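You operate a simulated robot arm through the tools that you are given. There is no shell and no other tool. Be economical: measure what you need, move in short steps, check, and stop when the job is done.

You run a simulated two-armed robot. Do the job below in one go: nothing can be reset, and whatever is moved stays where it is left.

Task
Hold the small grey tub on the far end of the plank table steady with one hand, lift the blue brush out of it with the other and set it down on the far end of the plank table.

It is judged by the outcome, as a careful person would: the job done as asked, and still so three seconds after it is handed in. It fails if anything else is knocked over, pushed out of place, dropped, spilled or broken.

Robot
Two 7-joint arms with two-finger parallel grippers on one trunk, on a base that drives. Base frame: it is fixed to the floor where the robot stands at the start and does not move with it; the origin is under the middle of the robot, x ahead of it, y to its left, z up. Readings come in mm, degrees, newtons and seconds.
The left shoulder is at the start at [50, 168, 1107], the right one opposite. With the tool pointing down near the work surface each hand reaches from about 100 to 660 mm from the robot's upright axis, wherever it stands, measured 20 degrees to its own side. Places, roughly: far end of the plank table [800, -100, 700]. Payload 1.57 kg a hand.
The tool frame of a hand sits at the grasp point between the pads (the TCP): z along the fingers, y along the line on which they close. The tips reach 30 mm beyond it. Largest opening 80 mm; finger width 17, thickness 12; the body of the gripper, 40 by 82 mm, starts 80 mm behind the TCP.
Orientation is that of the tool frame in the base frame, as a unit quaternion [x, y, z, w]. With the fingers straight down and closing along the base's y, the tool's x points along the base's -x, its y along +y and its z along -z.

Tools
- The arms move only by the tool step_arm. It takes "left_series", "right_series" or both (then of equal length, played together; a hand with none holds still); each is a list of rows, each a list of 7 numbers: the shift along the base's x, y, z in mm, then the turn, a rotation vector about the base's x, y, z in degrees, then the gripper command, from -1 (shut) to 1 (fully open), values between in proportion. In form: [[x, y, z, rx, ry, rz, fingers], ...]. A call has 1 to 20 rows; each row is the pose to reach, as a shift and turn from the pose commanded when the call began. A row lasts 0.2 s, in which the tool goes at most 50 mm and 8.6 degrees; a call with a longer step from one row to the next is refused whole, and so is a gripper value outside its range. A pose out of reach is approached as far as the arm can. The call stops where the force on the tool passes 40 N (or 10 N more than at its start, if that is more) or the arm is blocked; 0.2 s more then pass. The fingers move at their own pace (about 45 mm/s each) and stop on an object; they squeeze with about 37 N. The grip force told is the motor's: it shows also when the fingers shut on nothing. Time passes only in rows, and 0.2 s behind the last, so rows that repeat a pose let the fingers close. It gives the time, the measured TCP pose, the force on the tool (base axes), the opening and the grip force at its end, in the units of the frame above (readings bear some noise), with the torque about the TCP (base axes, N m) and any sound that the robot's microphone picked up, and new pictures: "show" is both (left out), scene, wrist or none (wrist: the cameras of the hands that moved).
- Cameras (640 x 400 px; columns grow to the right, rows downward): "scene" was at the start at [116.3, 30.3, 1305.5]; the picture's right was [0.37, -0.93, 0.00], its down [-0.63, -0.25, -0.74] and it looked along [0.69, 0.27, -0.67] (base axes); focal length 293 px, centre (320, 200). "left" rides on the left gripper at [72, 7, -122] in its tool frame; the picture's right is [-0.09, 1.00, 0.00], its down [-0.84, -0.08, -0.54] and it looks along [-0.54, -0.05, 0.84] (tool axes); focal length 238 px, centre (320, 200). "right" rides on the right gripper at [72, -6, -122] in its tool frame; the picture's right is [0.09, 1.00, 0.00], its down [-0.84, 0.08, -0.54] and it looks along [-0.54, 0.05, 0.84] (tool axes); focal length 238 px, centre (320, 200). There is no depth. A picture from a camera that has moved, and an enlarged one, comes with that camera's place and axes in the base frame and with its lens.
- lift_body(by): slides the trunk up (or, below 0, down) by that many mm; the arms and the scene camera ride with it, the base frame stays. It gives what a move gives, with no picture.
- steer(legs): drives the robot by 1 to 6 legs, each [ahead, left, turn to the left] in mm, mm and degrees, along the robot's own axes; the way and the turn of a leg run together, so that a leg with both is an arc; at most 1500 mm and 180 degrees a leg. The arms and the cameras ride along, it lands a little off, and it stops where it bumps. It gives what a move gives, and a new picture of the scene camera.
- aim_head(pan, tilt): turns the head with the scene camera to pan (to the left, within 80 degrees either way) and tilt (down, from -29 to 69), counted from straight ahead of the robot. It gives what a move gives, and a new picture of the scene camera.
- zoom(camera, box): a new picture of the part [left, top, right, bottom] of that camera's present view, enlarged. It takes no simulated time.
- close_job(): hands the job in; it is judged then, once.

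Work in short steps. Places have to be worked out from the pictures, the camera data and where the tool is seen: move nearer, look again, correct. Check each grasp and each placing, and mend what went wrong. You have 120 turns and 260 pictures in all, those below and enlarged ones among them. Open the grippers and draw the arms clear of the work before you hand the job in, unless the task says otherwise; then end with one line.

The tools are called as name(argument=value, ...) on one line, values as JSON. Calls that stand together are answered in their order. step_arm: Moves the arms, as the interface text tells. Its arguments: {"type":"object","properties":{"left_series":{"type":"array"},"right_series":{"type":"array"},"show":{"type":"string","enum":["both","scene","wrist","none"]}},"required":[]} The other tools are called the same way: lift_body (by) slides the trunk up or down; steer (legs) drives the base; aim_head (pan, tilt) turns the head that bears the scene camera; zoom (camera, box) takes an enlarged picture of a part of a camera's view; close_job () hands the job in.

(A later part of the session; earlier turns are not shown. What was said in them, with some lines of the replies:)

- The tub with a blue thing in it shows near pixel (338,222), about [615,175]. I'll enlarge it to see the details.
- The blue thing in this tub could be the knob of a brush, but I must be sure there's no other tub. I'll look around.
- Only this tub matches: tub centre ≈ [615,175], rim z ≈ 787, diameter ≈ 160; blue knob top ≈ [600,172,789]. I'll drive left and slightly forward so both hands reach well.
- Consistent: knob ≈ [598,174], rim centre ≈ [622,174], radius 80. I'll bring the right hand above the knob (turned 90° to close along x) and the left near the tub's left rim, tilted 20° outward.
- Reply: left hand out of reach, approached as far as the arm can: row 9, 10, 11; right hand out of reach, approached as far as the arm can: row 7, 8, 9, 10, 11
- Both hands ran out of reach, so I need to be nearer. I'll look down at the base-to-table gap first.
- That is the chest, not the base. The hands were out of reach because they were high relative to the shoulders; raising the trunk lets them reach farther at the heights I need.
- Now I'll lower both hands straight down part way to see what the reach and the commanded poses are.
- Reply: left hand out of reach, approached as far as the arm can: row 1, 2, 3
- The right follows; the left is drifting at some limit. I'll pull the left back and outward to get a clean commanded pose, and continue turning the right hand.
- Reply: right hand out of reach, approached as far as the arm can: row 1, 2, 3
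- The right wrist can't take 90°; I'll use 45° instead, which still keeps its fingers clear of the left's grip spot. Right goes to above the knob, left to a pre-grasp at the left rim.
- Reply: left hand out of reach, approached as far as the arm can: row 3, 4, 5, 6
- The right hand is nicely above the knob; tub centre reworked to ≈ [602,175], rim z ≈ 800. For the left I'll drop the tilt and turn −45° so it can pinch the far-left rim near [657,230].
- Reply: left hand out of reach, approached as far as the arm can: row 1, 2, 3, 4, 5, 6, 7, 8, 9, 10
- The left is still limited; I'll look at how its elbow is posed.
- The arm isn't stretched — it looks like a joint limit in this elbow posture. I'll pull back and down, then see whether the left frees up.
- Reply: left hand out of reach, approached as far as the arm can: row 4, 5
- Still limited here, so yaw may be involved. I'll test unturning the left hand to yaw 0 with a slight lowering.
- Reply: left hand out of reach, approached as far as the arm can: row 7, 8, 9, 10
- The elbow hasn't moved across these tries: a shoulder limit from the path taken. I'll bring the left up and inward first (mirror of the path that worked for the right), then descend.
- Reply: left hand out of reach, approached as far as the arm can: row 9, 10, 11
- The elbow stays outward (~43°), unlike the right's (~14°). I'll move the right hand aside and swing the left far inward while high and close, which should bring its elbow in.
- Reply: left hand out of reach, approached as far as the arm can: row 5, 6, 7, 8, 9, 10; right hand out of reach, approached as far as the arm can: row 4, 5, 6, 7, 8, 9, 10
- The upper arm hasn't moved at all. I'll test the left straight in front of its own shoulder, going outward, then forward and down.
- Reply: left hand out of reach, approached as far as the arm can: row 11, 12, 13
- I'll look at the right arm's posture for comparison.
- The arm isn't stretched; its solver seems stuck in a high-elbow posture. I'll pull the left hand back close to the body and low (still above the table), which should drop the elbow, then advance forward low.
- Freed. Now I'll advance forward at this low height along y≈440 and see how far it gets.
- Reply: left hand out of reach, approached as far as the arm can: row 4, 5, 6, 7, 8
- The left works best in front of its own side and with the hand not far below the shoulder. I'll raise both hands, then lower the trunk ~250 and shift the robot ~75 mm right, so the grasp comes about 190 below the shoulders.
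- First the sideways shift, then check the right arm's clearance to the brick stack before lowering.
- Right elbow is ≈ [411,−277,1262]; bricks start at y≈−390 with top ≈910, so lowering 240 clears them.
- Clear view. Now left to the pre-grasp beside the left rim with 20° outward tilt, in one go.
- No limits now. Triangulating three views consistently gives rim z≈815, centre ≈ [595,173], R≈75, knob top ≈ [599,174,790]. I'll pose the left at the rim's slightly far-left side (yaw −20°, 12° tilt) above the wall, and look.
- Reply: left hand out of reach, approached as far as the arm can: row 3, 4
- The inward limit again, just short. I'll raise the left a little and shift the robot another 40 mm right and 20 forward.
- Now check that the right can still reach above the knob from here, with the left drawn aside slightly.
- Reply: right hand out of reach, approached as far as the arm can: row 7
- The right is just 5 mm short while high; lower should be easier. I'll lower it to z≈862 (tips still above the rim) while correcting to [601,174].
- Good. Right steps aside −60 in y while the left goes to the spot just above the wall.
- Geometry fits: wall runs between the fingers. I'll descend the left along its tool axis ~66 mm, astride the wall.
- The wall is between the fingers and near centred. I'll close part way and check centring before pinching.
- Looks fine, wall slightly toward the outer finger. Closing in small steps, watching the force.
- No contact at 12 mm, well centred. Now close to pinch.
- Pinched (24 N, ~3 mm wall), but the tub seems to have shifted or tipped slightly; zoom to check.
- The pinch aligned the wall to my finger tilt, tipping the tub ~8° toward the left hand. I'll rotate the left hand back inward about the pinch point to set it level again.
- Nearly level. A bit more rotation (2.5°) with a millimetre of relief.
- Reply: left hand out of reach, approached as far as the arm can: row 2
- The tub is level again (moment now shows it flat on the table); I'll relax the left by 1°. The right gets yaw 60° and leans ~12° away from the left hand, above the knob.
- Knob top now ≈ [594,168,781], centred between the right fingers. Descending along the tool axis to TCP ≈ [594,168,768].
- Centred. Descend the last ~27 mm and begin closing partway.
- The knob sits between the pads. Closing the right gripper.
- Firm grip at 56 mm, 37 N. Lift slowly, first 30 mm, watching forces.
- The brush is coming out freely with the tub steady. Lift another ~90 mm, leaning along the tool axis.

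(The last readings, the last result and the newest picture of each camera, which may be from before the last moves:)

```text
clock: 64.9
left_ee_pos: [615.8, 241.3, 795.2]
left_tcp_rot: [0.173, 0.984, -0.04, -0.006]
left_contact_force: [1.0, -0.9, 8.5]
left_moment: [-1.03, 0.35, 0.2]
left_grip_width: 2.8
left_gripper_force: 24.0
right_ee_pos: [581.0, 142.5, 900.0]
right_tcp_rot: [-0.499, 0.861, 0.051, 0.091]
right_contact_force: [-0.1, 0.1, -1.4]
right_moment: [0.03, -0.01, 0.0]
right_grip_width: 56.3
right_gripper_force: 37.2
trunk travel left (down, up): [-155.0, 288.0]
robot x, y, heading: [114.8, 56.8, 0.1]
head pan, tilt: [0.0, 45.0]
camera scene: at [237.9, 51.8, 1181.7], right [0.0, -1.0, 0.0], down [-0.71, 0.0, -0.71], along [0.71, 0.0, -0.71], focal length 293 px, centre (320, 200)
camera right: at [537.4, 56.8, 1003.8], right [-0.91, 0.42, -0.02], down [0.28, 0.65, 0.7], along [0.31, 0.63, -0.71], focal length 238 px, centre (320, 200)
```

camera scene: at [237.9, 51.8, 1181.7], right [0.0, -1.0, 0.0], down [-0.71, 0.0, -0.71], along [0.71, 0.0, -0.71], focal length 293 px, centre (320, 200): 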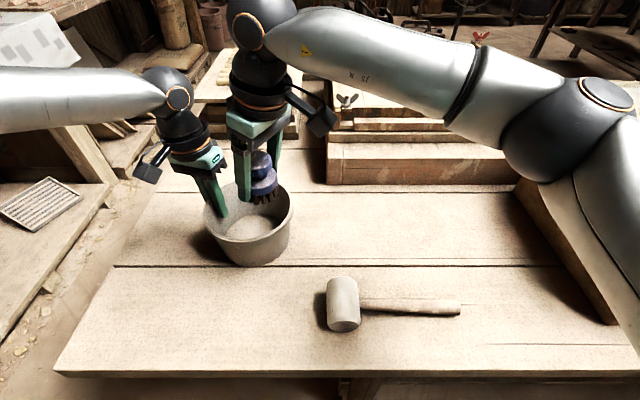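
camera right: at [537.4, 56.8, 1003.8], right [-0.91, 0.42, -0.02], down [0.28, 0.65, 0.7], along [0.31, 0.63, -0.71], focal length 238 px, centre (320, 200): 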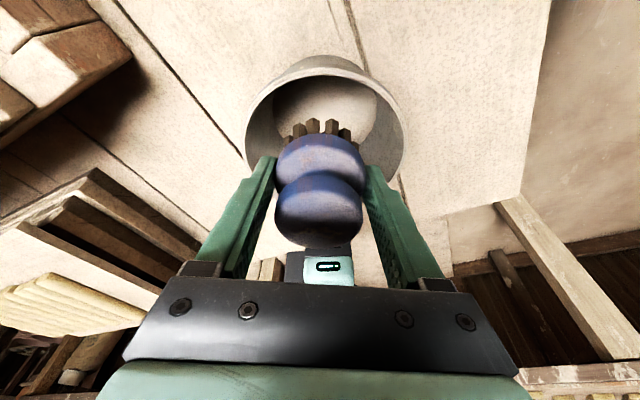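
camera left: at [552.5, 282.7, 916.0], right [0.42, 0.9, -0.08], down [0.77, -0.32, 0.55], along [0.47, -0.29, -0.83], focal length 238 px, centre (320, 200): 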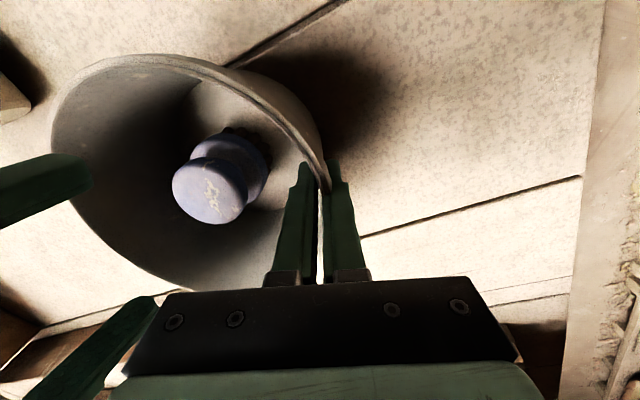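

Check the clearance of the bristles above the rim.

zoom(camera="scene", box=[180, 110, 340, 270])

```text
2.50 times, centred on (260, 190) of scene
camera zoom: at [237.9, 51.8, 1181.7], right [0.0, -1.0, 0.0], down [-0.71, 0.0, -0.71], along [0.71, 0.0, -0.71], focal length 732 px, centre (470, 225)
```

zoom: 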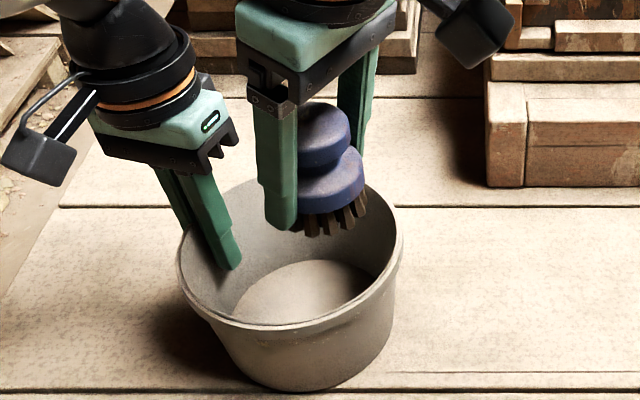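

Bristles clear the rim. Carry the brush to the right, over the bare plank near [605,25], keeping the same hand tilt so it stands upright.

step_arm(right_series=[[0, -20, 18, 0, 0, 0, -1], [8, -50, 20, 0, 0, 0, -1], [16, -85, 20, 0, 0, 0, -1], [24, -117, 20, 0, 0, 0, -1], [24, -117, -15, 0, 0, 0, -1], [24, -117, -50, 0, 0, 0, -1]])

```text
clock: 66.3
left_ee_pos: [617.4, 243.5, 795.7]
left_tcp_rot: [0.173, 0.984, -0.04, -0.005]
left_contact_force: [1.3, 0.8, 8.0]
left_moment: [-0.95, 0.45, 0.14]
left_grip_width: 2.8
left_gripper_force: 24.2
right_ee_pos: [599.9, 50.6, 910.1]
right_tcp_rot: [-0.496, 0.862, 0.052, 0.09]
right_contact_force: [0.4, -0.5, -1.0]
right_moment: [-0.02, 0.0, -0.05]
right_grip_width: 56.2
right_gripper_force: 36.7
right hand out of reach, approached as far as the arm can: row 4, 5, 6
trunk travel left (down, up): [-155.0, 288.0]
robot x, y, heading: [115.8, 51.9, -0.3]
head pan, tilt: [0.0, 45.0]
camera scene: at [237.9, 51.9, 1181.7], right [0.0, -1.0, 0.0], down [-0.71, 0.0, -0.71], along [0.71, 0.0, -0.71], focal length 293 px, centre (320, 200)
camera right: at [556.1, -35.9, 1014.4], right [-0.91, 0.42, -0.02], down [0.29, 0.65, 0.7], along [0.31, 0.63, -0.71], focal length 238 px, centre (320, 200)
```

scene: 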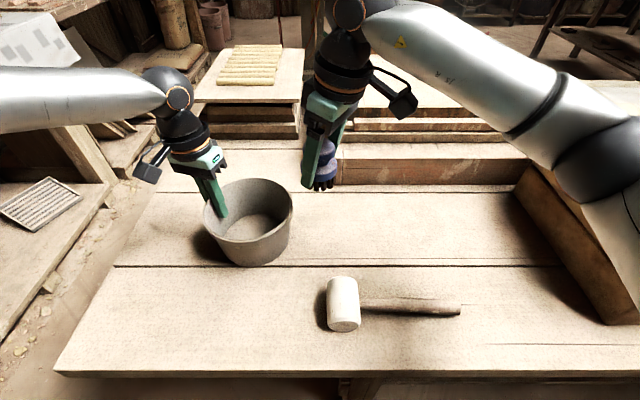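
right: 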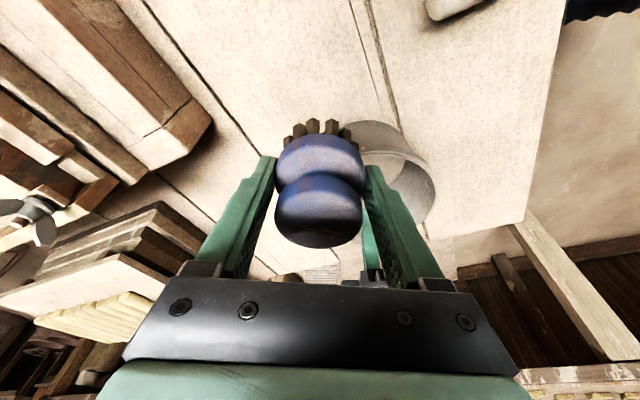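

Yaw-limited here; turning the hand about the vertical by −35° (brush stays upright) should free it, then move to the spot.

step_arm(right_series=[[-5, -3, 0, 0, 0, -7, -1], [-8, -6, 0, 0, 0, -14, -1], [-8, -10, 0, 0, 0, -21, -1], [-8, -18, 0, 0, 0, -28, -1], [-5, -25, 0, 0, 0, -35, -1], [-5, -30, -30, 0, 0, -35, -1], [-5, -30, -60, 0, 0, -35, -1]])

```text
clock: 67.9
left_ee_pos: [616.0, 242.6, 796.2]
left_tcp_rot: [0.173, 0.984, -0.039, -0.005]
left_contact_force: [1.2, 1.0, 8.9]
left_moment: [-0.99, 0.37, 0.16]
left_grip_width: 2.9
left_gripper_force: 24.3
right_ee_pos: [594.0, 19.1, 848.2]
right_tcp_rot: [-0.215, 0.971, 0.022, 0.102]
right_contact_force: [0.4, -0.1, -0.5]
right_moment: [-0.03, 0.01, -0.02]
right_grip_width: 56.4
right_gripper_force: 36.6
trunk travel left (down, up): [-155.0, 288.0]
robot x, y, heading: [116.8, 48.4, -0.1]
head pan, tilt: [0.0, 45.0]
camera scene: at [237.9, 51.9, 1181.8], right [0.0, -1.0, 0.0], down [-0.71, 0.0, -0.71], along [0.71, 0.0, -0.71], focal length 293 px, centre (320, 200)
camera right: at [509.0, -27.7, 952.2], right [-0.5, 0.86, -0.02], down [0.61, 0.37, 0.7], along [0.62, 0.34, -0.71], focal length 238 px, centre (320, 200)
```

scene: 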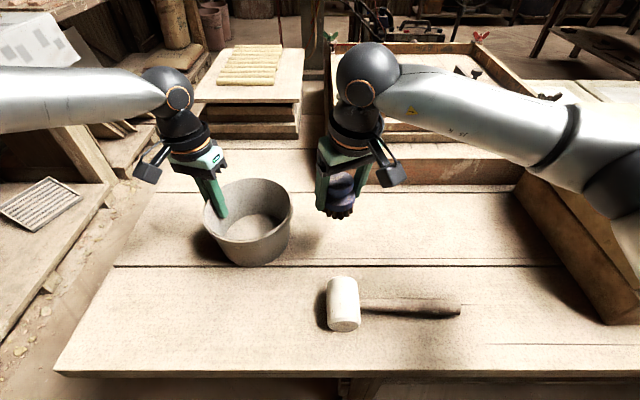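
right: 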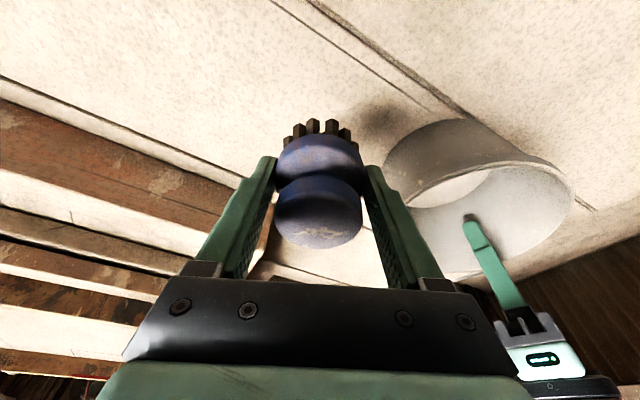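

Now lower to just above the expected touch height (TCP ≈ 765), then creep.

step_arm(right_series=[[2, 0, -30, 0, 0, 0, -1], [3, 0, -55, 0, 0, 0, -1], [3, 0, -70, 0, 0, 0, -1]], show="scene")

zoom(camera="scene", box=[260, 130, 420, 270])

```text
clock: 68.7
left_ee_pos: [614.8, 242.4, 796.5]
left_tcp_rot: [0.173, 0.984, -0.04, -0.005]
left_contact_force: [1.0, -0.1, 8.0]
left_moment: [-0.94, 0.32, 0.14]
left_grip_width: 2.9
left_gripper_force: 23.9
right_ee_pos: [597.6, 19.1, 779.7]
right_tcp_rot: [-0.216, 0.971, 0.021, 0.102]
right_contact_force: [0.5, -0.3, -1.3]
right_moment: [-0.01, 0.01, -0.01]
right_grip_width: 56.6
right_gripper_force: 36.9
trunk travel left (down, up): [-155.0, 288.0]
robot x, y, heading: [117.4, 52.6, -0.0]
head pan, tilt: [0.0, 45.0]
camera scene: at [237.9, 51.9, 1181.7], right [0.0, -1.0, 0.0], down [-0.71, 0.0, -0.71], along [0.71, 0.0, -0.71], focal length 293 px, centre (320, 200)
```

scene: 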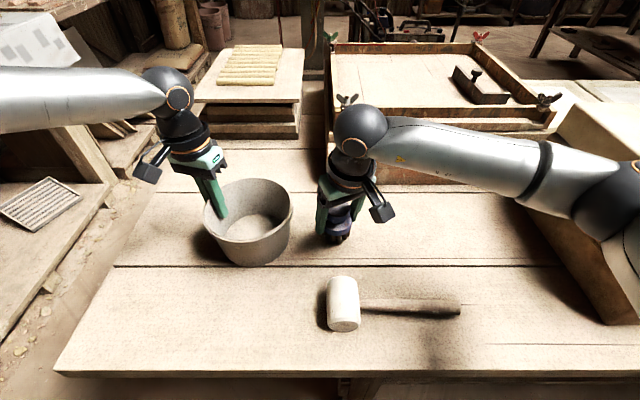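

```text
2.86 times, centred on (340, 200) of scene
camera zoom: at [237.9, 51.9, 1181.7], right [0.0, -1.0, 0.0], down [-0.71, 0.0, -0.71], along [0.71, 0.0, -0.71], focal length 837 px, centre (263, 200)
```

zoom: 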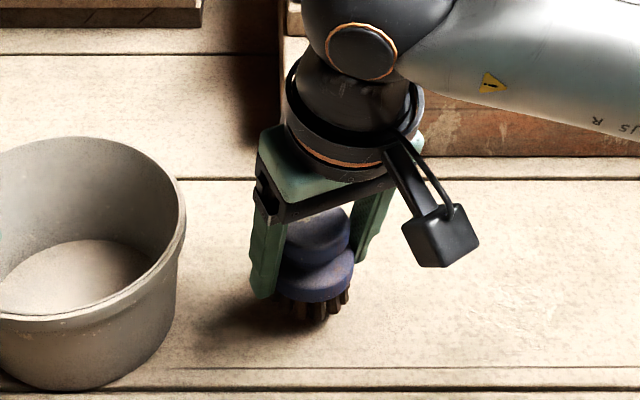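

Bristles are ~10–15 mm above the wood. Creeping down in small steps.

step_arm(right_series=[[0, 0, -4, 0, 0, 0, -1], [0, 0, -8, 0, 0, 0, -1], [0, 0, -11, 0, 0, 0, -1], [0, 0, -13, 0, 0, 0, -1]], show="none")

zoom(camera="scene", box=[260, 130, 420, 270])

```text
clock: 69.7
left_ee_pos: [616.0, 241.0, 797.1]
left_tcp_rot: [0.173, 0.984, -0.039, -0.005]
left_contact_force: [0.8, -0.3, 7.4]
left_moment: [-1.01, 0.34, 0.13]
left_grip_width: 2.9
left_gripper_force: 23.8
right_ee_pos: [598.7, 20.1, 764.7]
right_tcp_rot: [-0.216, 0.971, 0.022, 0.103]
right_contact_force: [0.0, -0.1, -1.5]
right_moment: [0.01, 0.0, -0.01]
right_grip_width: 56.7
right_gripper_force: 37.0
trunk travel left (down, up): [-155.0, 288.0]
robot x, y, heading: [120.0, 51.8, 0.0]
head pan, tilt: [0.0, 45.0]
```

```text
2.86 times, centred on (340, 200) of scene
camera zoom: at [237.9, 51.8, 1181.7], right [0.0, -1.0, 0.0], down [-0.71, 0.0, -0.71], along [0.71, 0.0, -0.71], focal length 837 px, centre (263, 200)
```

zoom: 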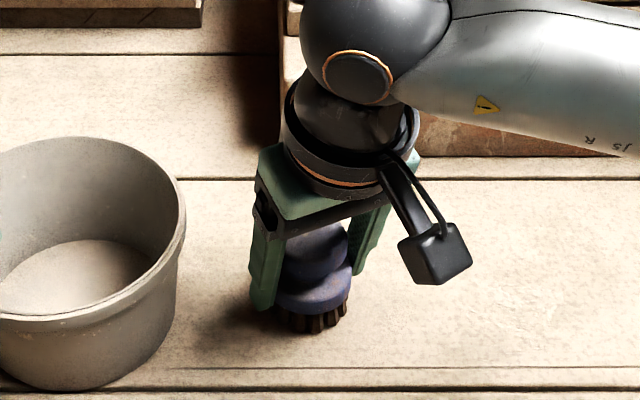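

Still unloaded (−1.5 N = brush weight). A few more millimetres until the load comes off.

step_arm(right_series=[[0, 0, -1.5, 0, 0, 0, -1], [0, 0, -3, 0, 0, 0, -1]], show="none")

```text
clock: 70.3
left_ee_pos: [615.6, 242.9, 795.9]
left_tcp_rot: [0.173, 0.984, -0.04, -0.005]
left_contact_force: [0.9, -0.6, 7.4]
left_moment: [-1.01, 0.34, 0.15]
left_grip_width: 2.7
left_gripper_force: 23.8
right_ee_pos: [597.0, 19.9, 763.3]
right_tcp_rot: [-0.216, 0.971, 0.022, 0.102]
right_contact_force: [0.5, 0.3, 2.5]
right_moment: [-0.01, 0.02, -0.01]
right_grip_width: 56.4
right_gripper_force: 37.0
trunk travel left (down, up): [-155.0, 288.0]
robot x, y, heading: [117.2, 46.5, -0.1]
head pan, tilt: [0.0, 45.0]
```

Touching (+2.5 N). Open the right gripper in place.

step_arm(right_series=[[0, 0, -0.5, 0, 0, 0, -0.9], [0, 0, -0.5, 0, 0, 0, 0.45], [0, 0, -0.5, 0, 0, 0, 0.7], [0, 0, -0.5, 0, 0, 0, 0.9], [0, 0, -0.5, 0, 0, 0, 0.9]])

```text
clock: 71.5
left_ee_pos: [615.9, 241.6, 796.9]
left_tcp_rot: [0.173, 0.984, -0.041, -0.005]
left_contact_force: [0.5, -0.5, 7.1]
left_moment: [-1.01, 0.33, 0.15]
left_grip_width: 3.0
left_gripper_force: 23.9
right_ee_pos: [598.6, 20.6, 761.8]
right_tcp_rot: [-0.217, 0.971, 0.021, 0.103]
right_contact_force: [0.5, -0.3, 0.4]
right_moment: [-0.01, 0.0, 0.0]
right_grip_width: 76.0
right_gripper_force: 0.1
trunk travel left (down, up): [-155.0, 288.0]
robot x, y, heading: [117.5, 50.4, -0.1]
head pan, tilt: [0.0, 45.0]
camera scene: at [237.9, 51.8, 1181.7], right [0.0, -1.0, 0.0], down [-0.71, 0.0, -0.71], along [0.71, 0.0, -0.71], focal length 293 px, centre (320, 200)
camera right: at [513.0, -27.3, 866.4], right [-0.5, 0.86, -0.02], down [0.61, 0.37, 0.7], along [0.62, 0.34, -0.71], focal length 238 px, centre (320, 200)
```

scene: 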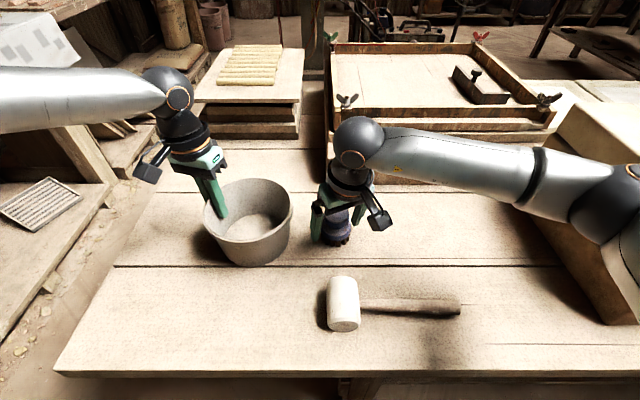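
right: 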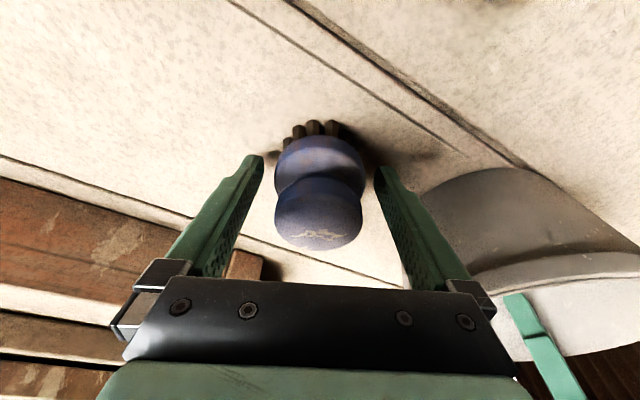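

Brush stands free. Retract the right upward along its tool axis; meanwhile ease the left rotation 1.2° to unload the tub.

step_arm(left_series=[[0, 0, 0, -0.6, 0.2, 0, -1], [0, 0, 0, -1.1, 0.4, 0, -1], [0, 0, 0, -1.1, 0.4, 0, -1], [0, 0, 0, -1.1, 0.4, 0, -1], [0, 0, 0, -1.1, 0.4, 0, -1]], right_series=[[-3, -1.5, 16, 0, 0, 0, 0.9], [-7, -3.3, 38, 0, 0, 0, 0.9], [-13, -6, 68, 0, 0, 0, 0.9], [-19, -9, 98, 0, 0, 0, 0.9], [-25, -12, 130, 0, 0, 0, 0.9]])

```text
clock: 72.7
left_ee_pos: [614.5, 243.2, 795.0]
left_tcp_rot: [0.172, 0.984, -0.05, -0.008]
left_contact_force: [-0.1, 1.4, 3.5]
left_moment: [-0.17, -0.11, 0.09]
left_grip_width: 2.4
left_gripper_force: 23.7
right_ee_pos: [570.8, 8.3, 892.3]
right_tcp_rot: [-0.216, 0.971, 0.021, 0.102]
right_contact_force: [-0.5, -0.4, -0.5]
right_moment: [0.0, -0.02, 0.0]
right_grip_width: 76.0
right_gripper_force: 0.1
trunk travel left (down, up): [-155.0, 288.0]
robot x, y, heading: [118.8, 51.8, -0.1]
head pan, tilt: [0.0, 45.0]
camera scene: at [238.0, 51.9, 1181.7], right [0.0, -1.0, 0.0], down [-0.71, 0.0, -0.71], along [0.71, 0.0, -0.71], focal length 293 px, centre (320, 200)
camera right: at [486.4, -38.5, 996.1], right [-0.5, 0.86, -0.02], down [0.61, 0.37, 0.7], along [0.61, 0.34, -0.71], focal length 238 px, centre (320, 200)
camera left: at [552.1, 285.3, 915.0], right [0.42, 0.9, -0.1], down [0.78, -0.31, 0.55], along [0.46, -0.31, -0.83], focal length 238 px, centre (320, 200)
```

scene: 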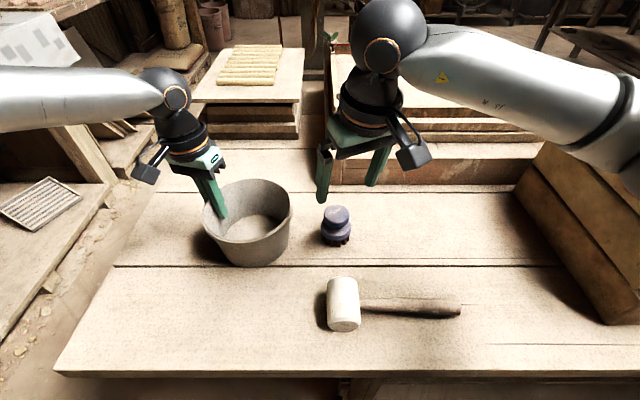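
right: 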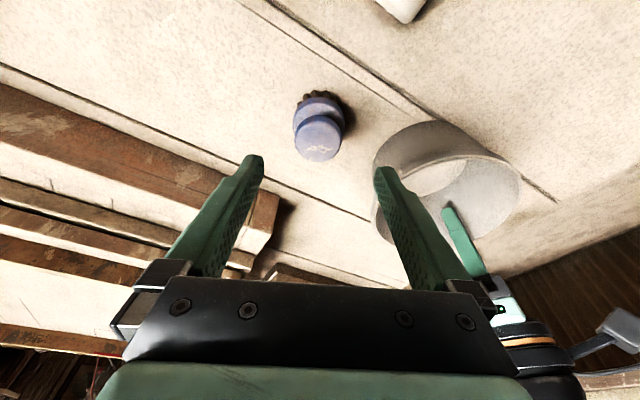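
left: 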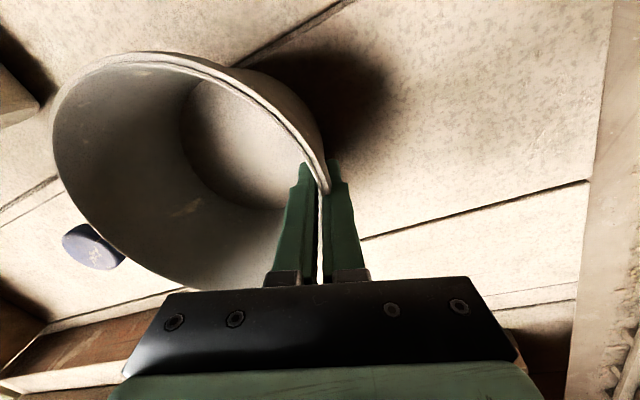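

Brush upright on the planks, left nearly unloaded. Open the left slowly.

step_arm(left_series=[[0, 0, 0, 0, 0, 0, -0.9], [0, 0, 0, 0, 0, 0, -0.8], [0, 0, 0, 0, 0, 0, -0.65], [0, 0, 0, 0, 0, 0, -0.45], [0, 0, 0, 0, 0, 0, -0.45]], show="wrist")

zoom(camera="scene", box=[180, 140, 380, 280])

```text
clock: 73.9
left_ee_pos: [614.8, 242.0, 796.1]
left_tcp_rot: [0.173, 0.984, -0.05, -0.007]
left_contact_force: [-0.1, 0.2, 0.0]
left_moment: [0.01, 0.0, -0.01]
left_grip_width: 21.8
left_gripper_force: 0.1
right_ee_pos: [571.9, 9.6, 891.6]
right_tcp_rot: [-0.216, 0.971, 0.022, 0.103]
right_contact_force: [0.1, 0.1, 0.0]
right_moment: [-0.01, -0.02, 0.02]
right_grip_width: 75.9
right_gripper_force: 0.1
trunk travel left (down, up): [-155.0, 288.0]
robot x, y, heading: [116.9, 54.5, -0.2]
head pan, tilt: [0.0, 45.0]
camera left: at [552.6, 285.1, 915.1], right [0.42, 0.9, -0.1], down [0.78, -0.31, 0.55], along [0.46, -0.31, -0.83], focal length 238 px, centre (320, 200)
```

left: 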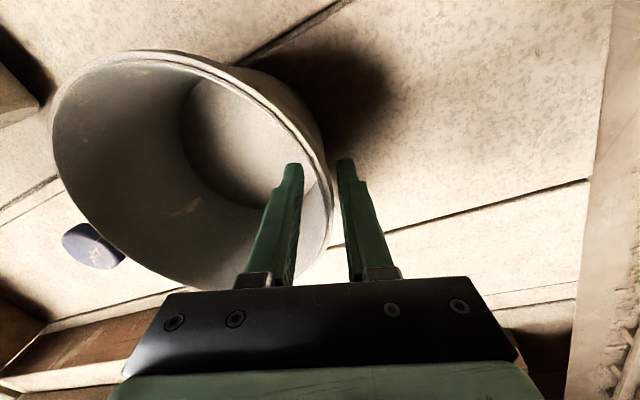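

```text
2.86 times, centred on (280, 210) of scene
camera zoom: at [238.3, 51.9, 1181.7], right [0.0, -1.0, 0.0], down [-0.71, 0.0, -0.71], along [0.71, 0.0, -0.71], focal length 837 px, centre (434, 171)
```

zoom: 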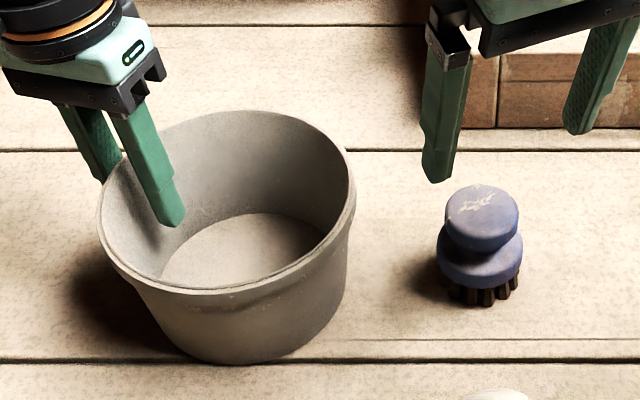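

The tub stands flat. Withdraw the left up along its axis, then outward; the right also rises a bit and back.

step_arm(left_series=[[0.5, 1.5, 16, 0, 0, 0, -0.35], [1, 3.5, 38, 0, 0, 0, -0.35], [2, 6, 65, 0, 0, 0, -0.35], [3, 9, 95, 0, 0, 0, -0.35], [0, 35, 110, 0, 0, 0, -0.35], [-20, 70, 115, 0, 0, 0, 0], [-50, 100, 115, 0, 0, 0, 0.5]], right_series=[[0, 0, 10, 0, 0, 0, 1], [-10, -5, 30, 0, 0, 0, 1], [-30, -10, 40, 0, 0, 0, 1], [-60, -15, 40, 0, 0, 0, 1], [-90, -20, 40, 0, 0, 0, 1], [-100, -25, 40, 0, 0, 0, 1], [-100, -25, 40, 0, 0, 0, 1]], show="scene")

zoom(camera="scene", box=[180, 140, 380, 280])

```text
clock: 75.5
left_ee_pos: [565.1, 340.0, 911.9]
left_tcp_rot: [0.174, 0.983, -0.049, -0.008]
left_contact_force: [-0.8, 0.5, 0.7]
left_moment: [0.03, -0.03, -0.02]
left_grip_width: 60.0
left_gripper_force: 0.1
right_ee_pos: [472.6, -17.0, 933.2]
right_tcp_rot: [-0.217, 0.971, 0.022, 0.101]
right_contact_force: [0.9, -0.3, 0.3]
right_moment: [-0.02, -0.01, 0.02]
right_grip_width: 80.2
right_gripper_force: 0.1
trunk travel left (down, up): [-155.0, 288.0]
robot x, y, heading: [115.8, 50.2, 0.1]
head pan, tilt: [0.0, 45.0]
camera scene: at [238.1, 52.1, 1181.7], right [0.0, -1.0, 0.0], down [-0.71, 0.0, -0.71], along [0.71, 0.0, -0.71], focal length 293 px, centre (320, 200)
```

scene: 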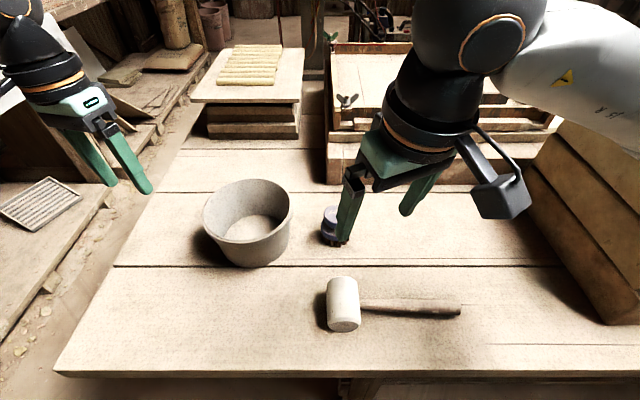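

```text
2.86 times, centred on (280, 210) of scene
camera zoom: at [238.1, 52.1, 1181.7], right [0.0, -1.0, 0.0], down [-0.71, 0.0, -0.71], along [0.71, 0.0, -0.71], focal length 837 px, centre (434, 171)
```

zoom: 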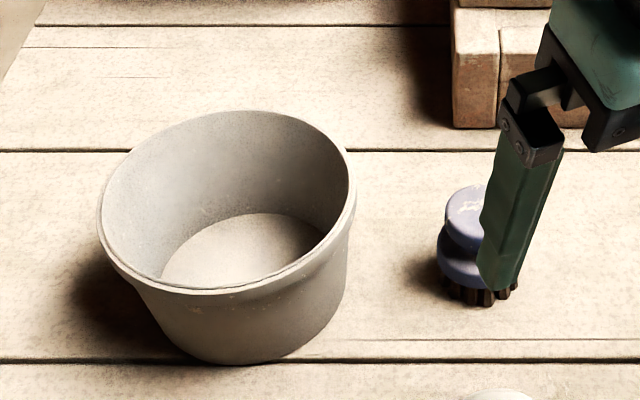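

Tub and brush both stand upright, mallet and the rest are untouched, both hands are open and clear; handing in.

close_job()

```text
The job is handed in.
```

The blue brush now stands upright on the planks at the far end, to the right of the tub. When I pinched the rim, the tub tipped about 8° and shifted a few millimetres; I levelled it before lifting the brush out. At the end it stood flat, nothing else had moved, and both hands were open and clear.
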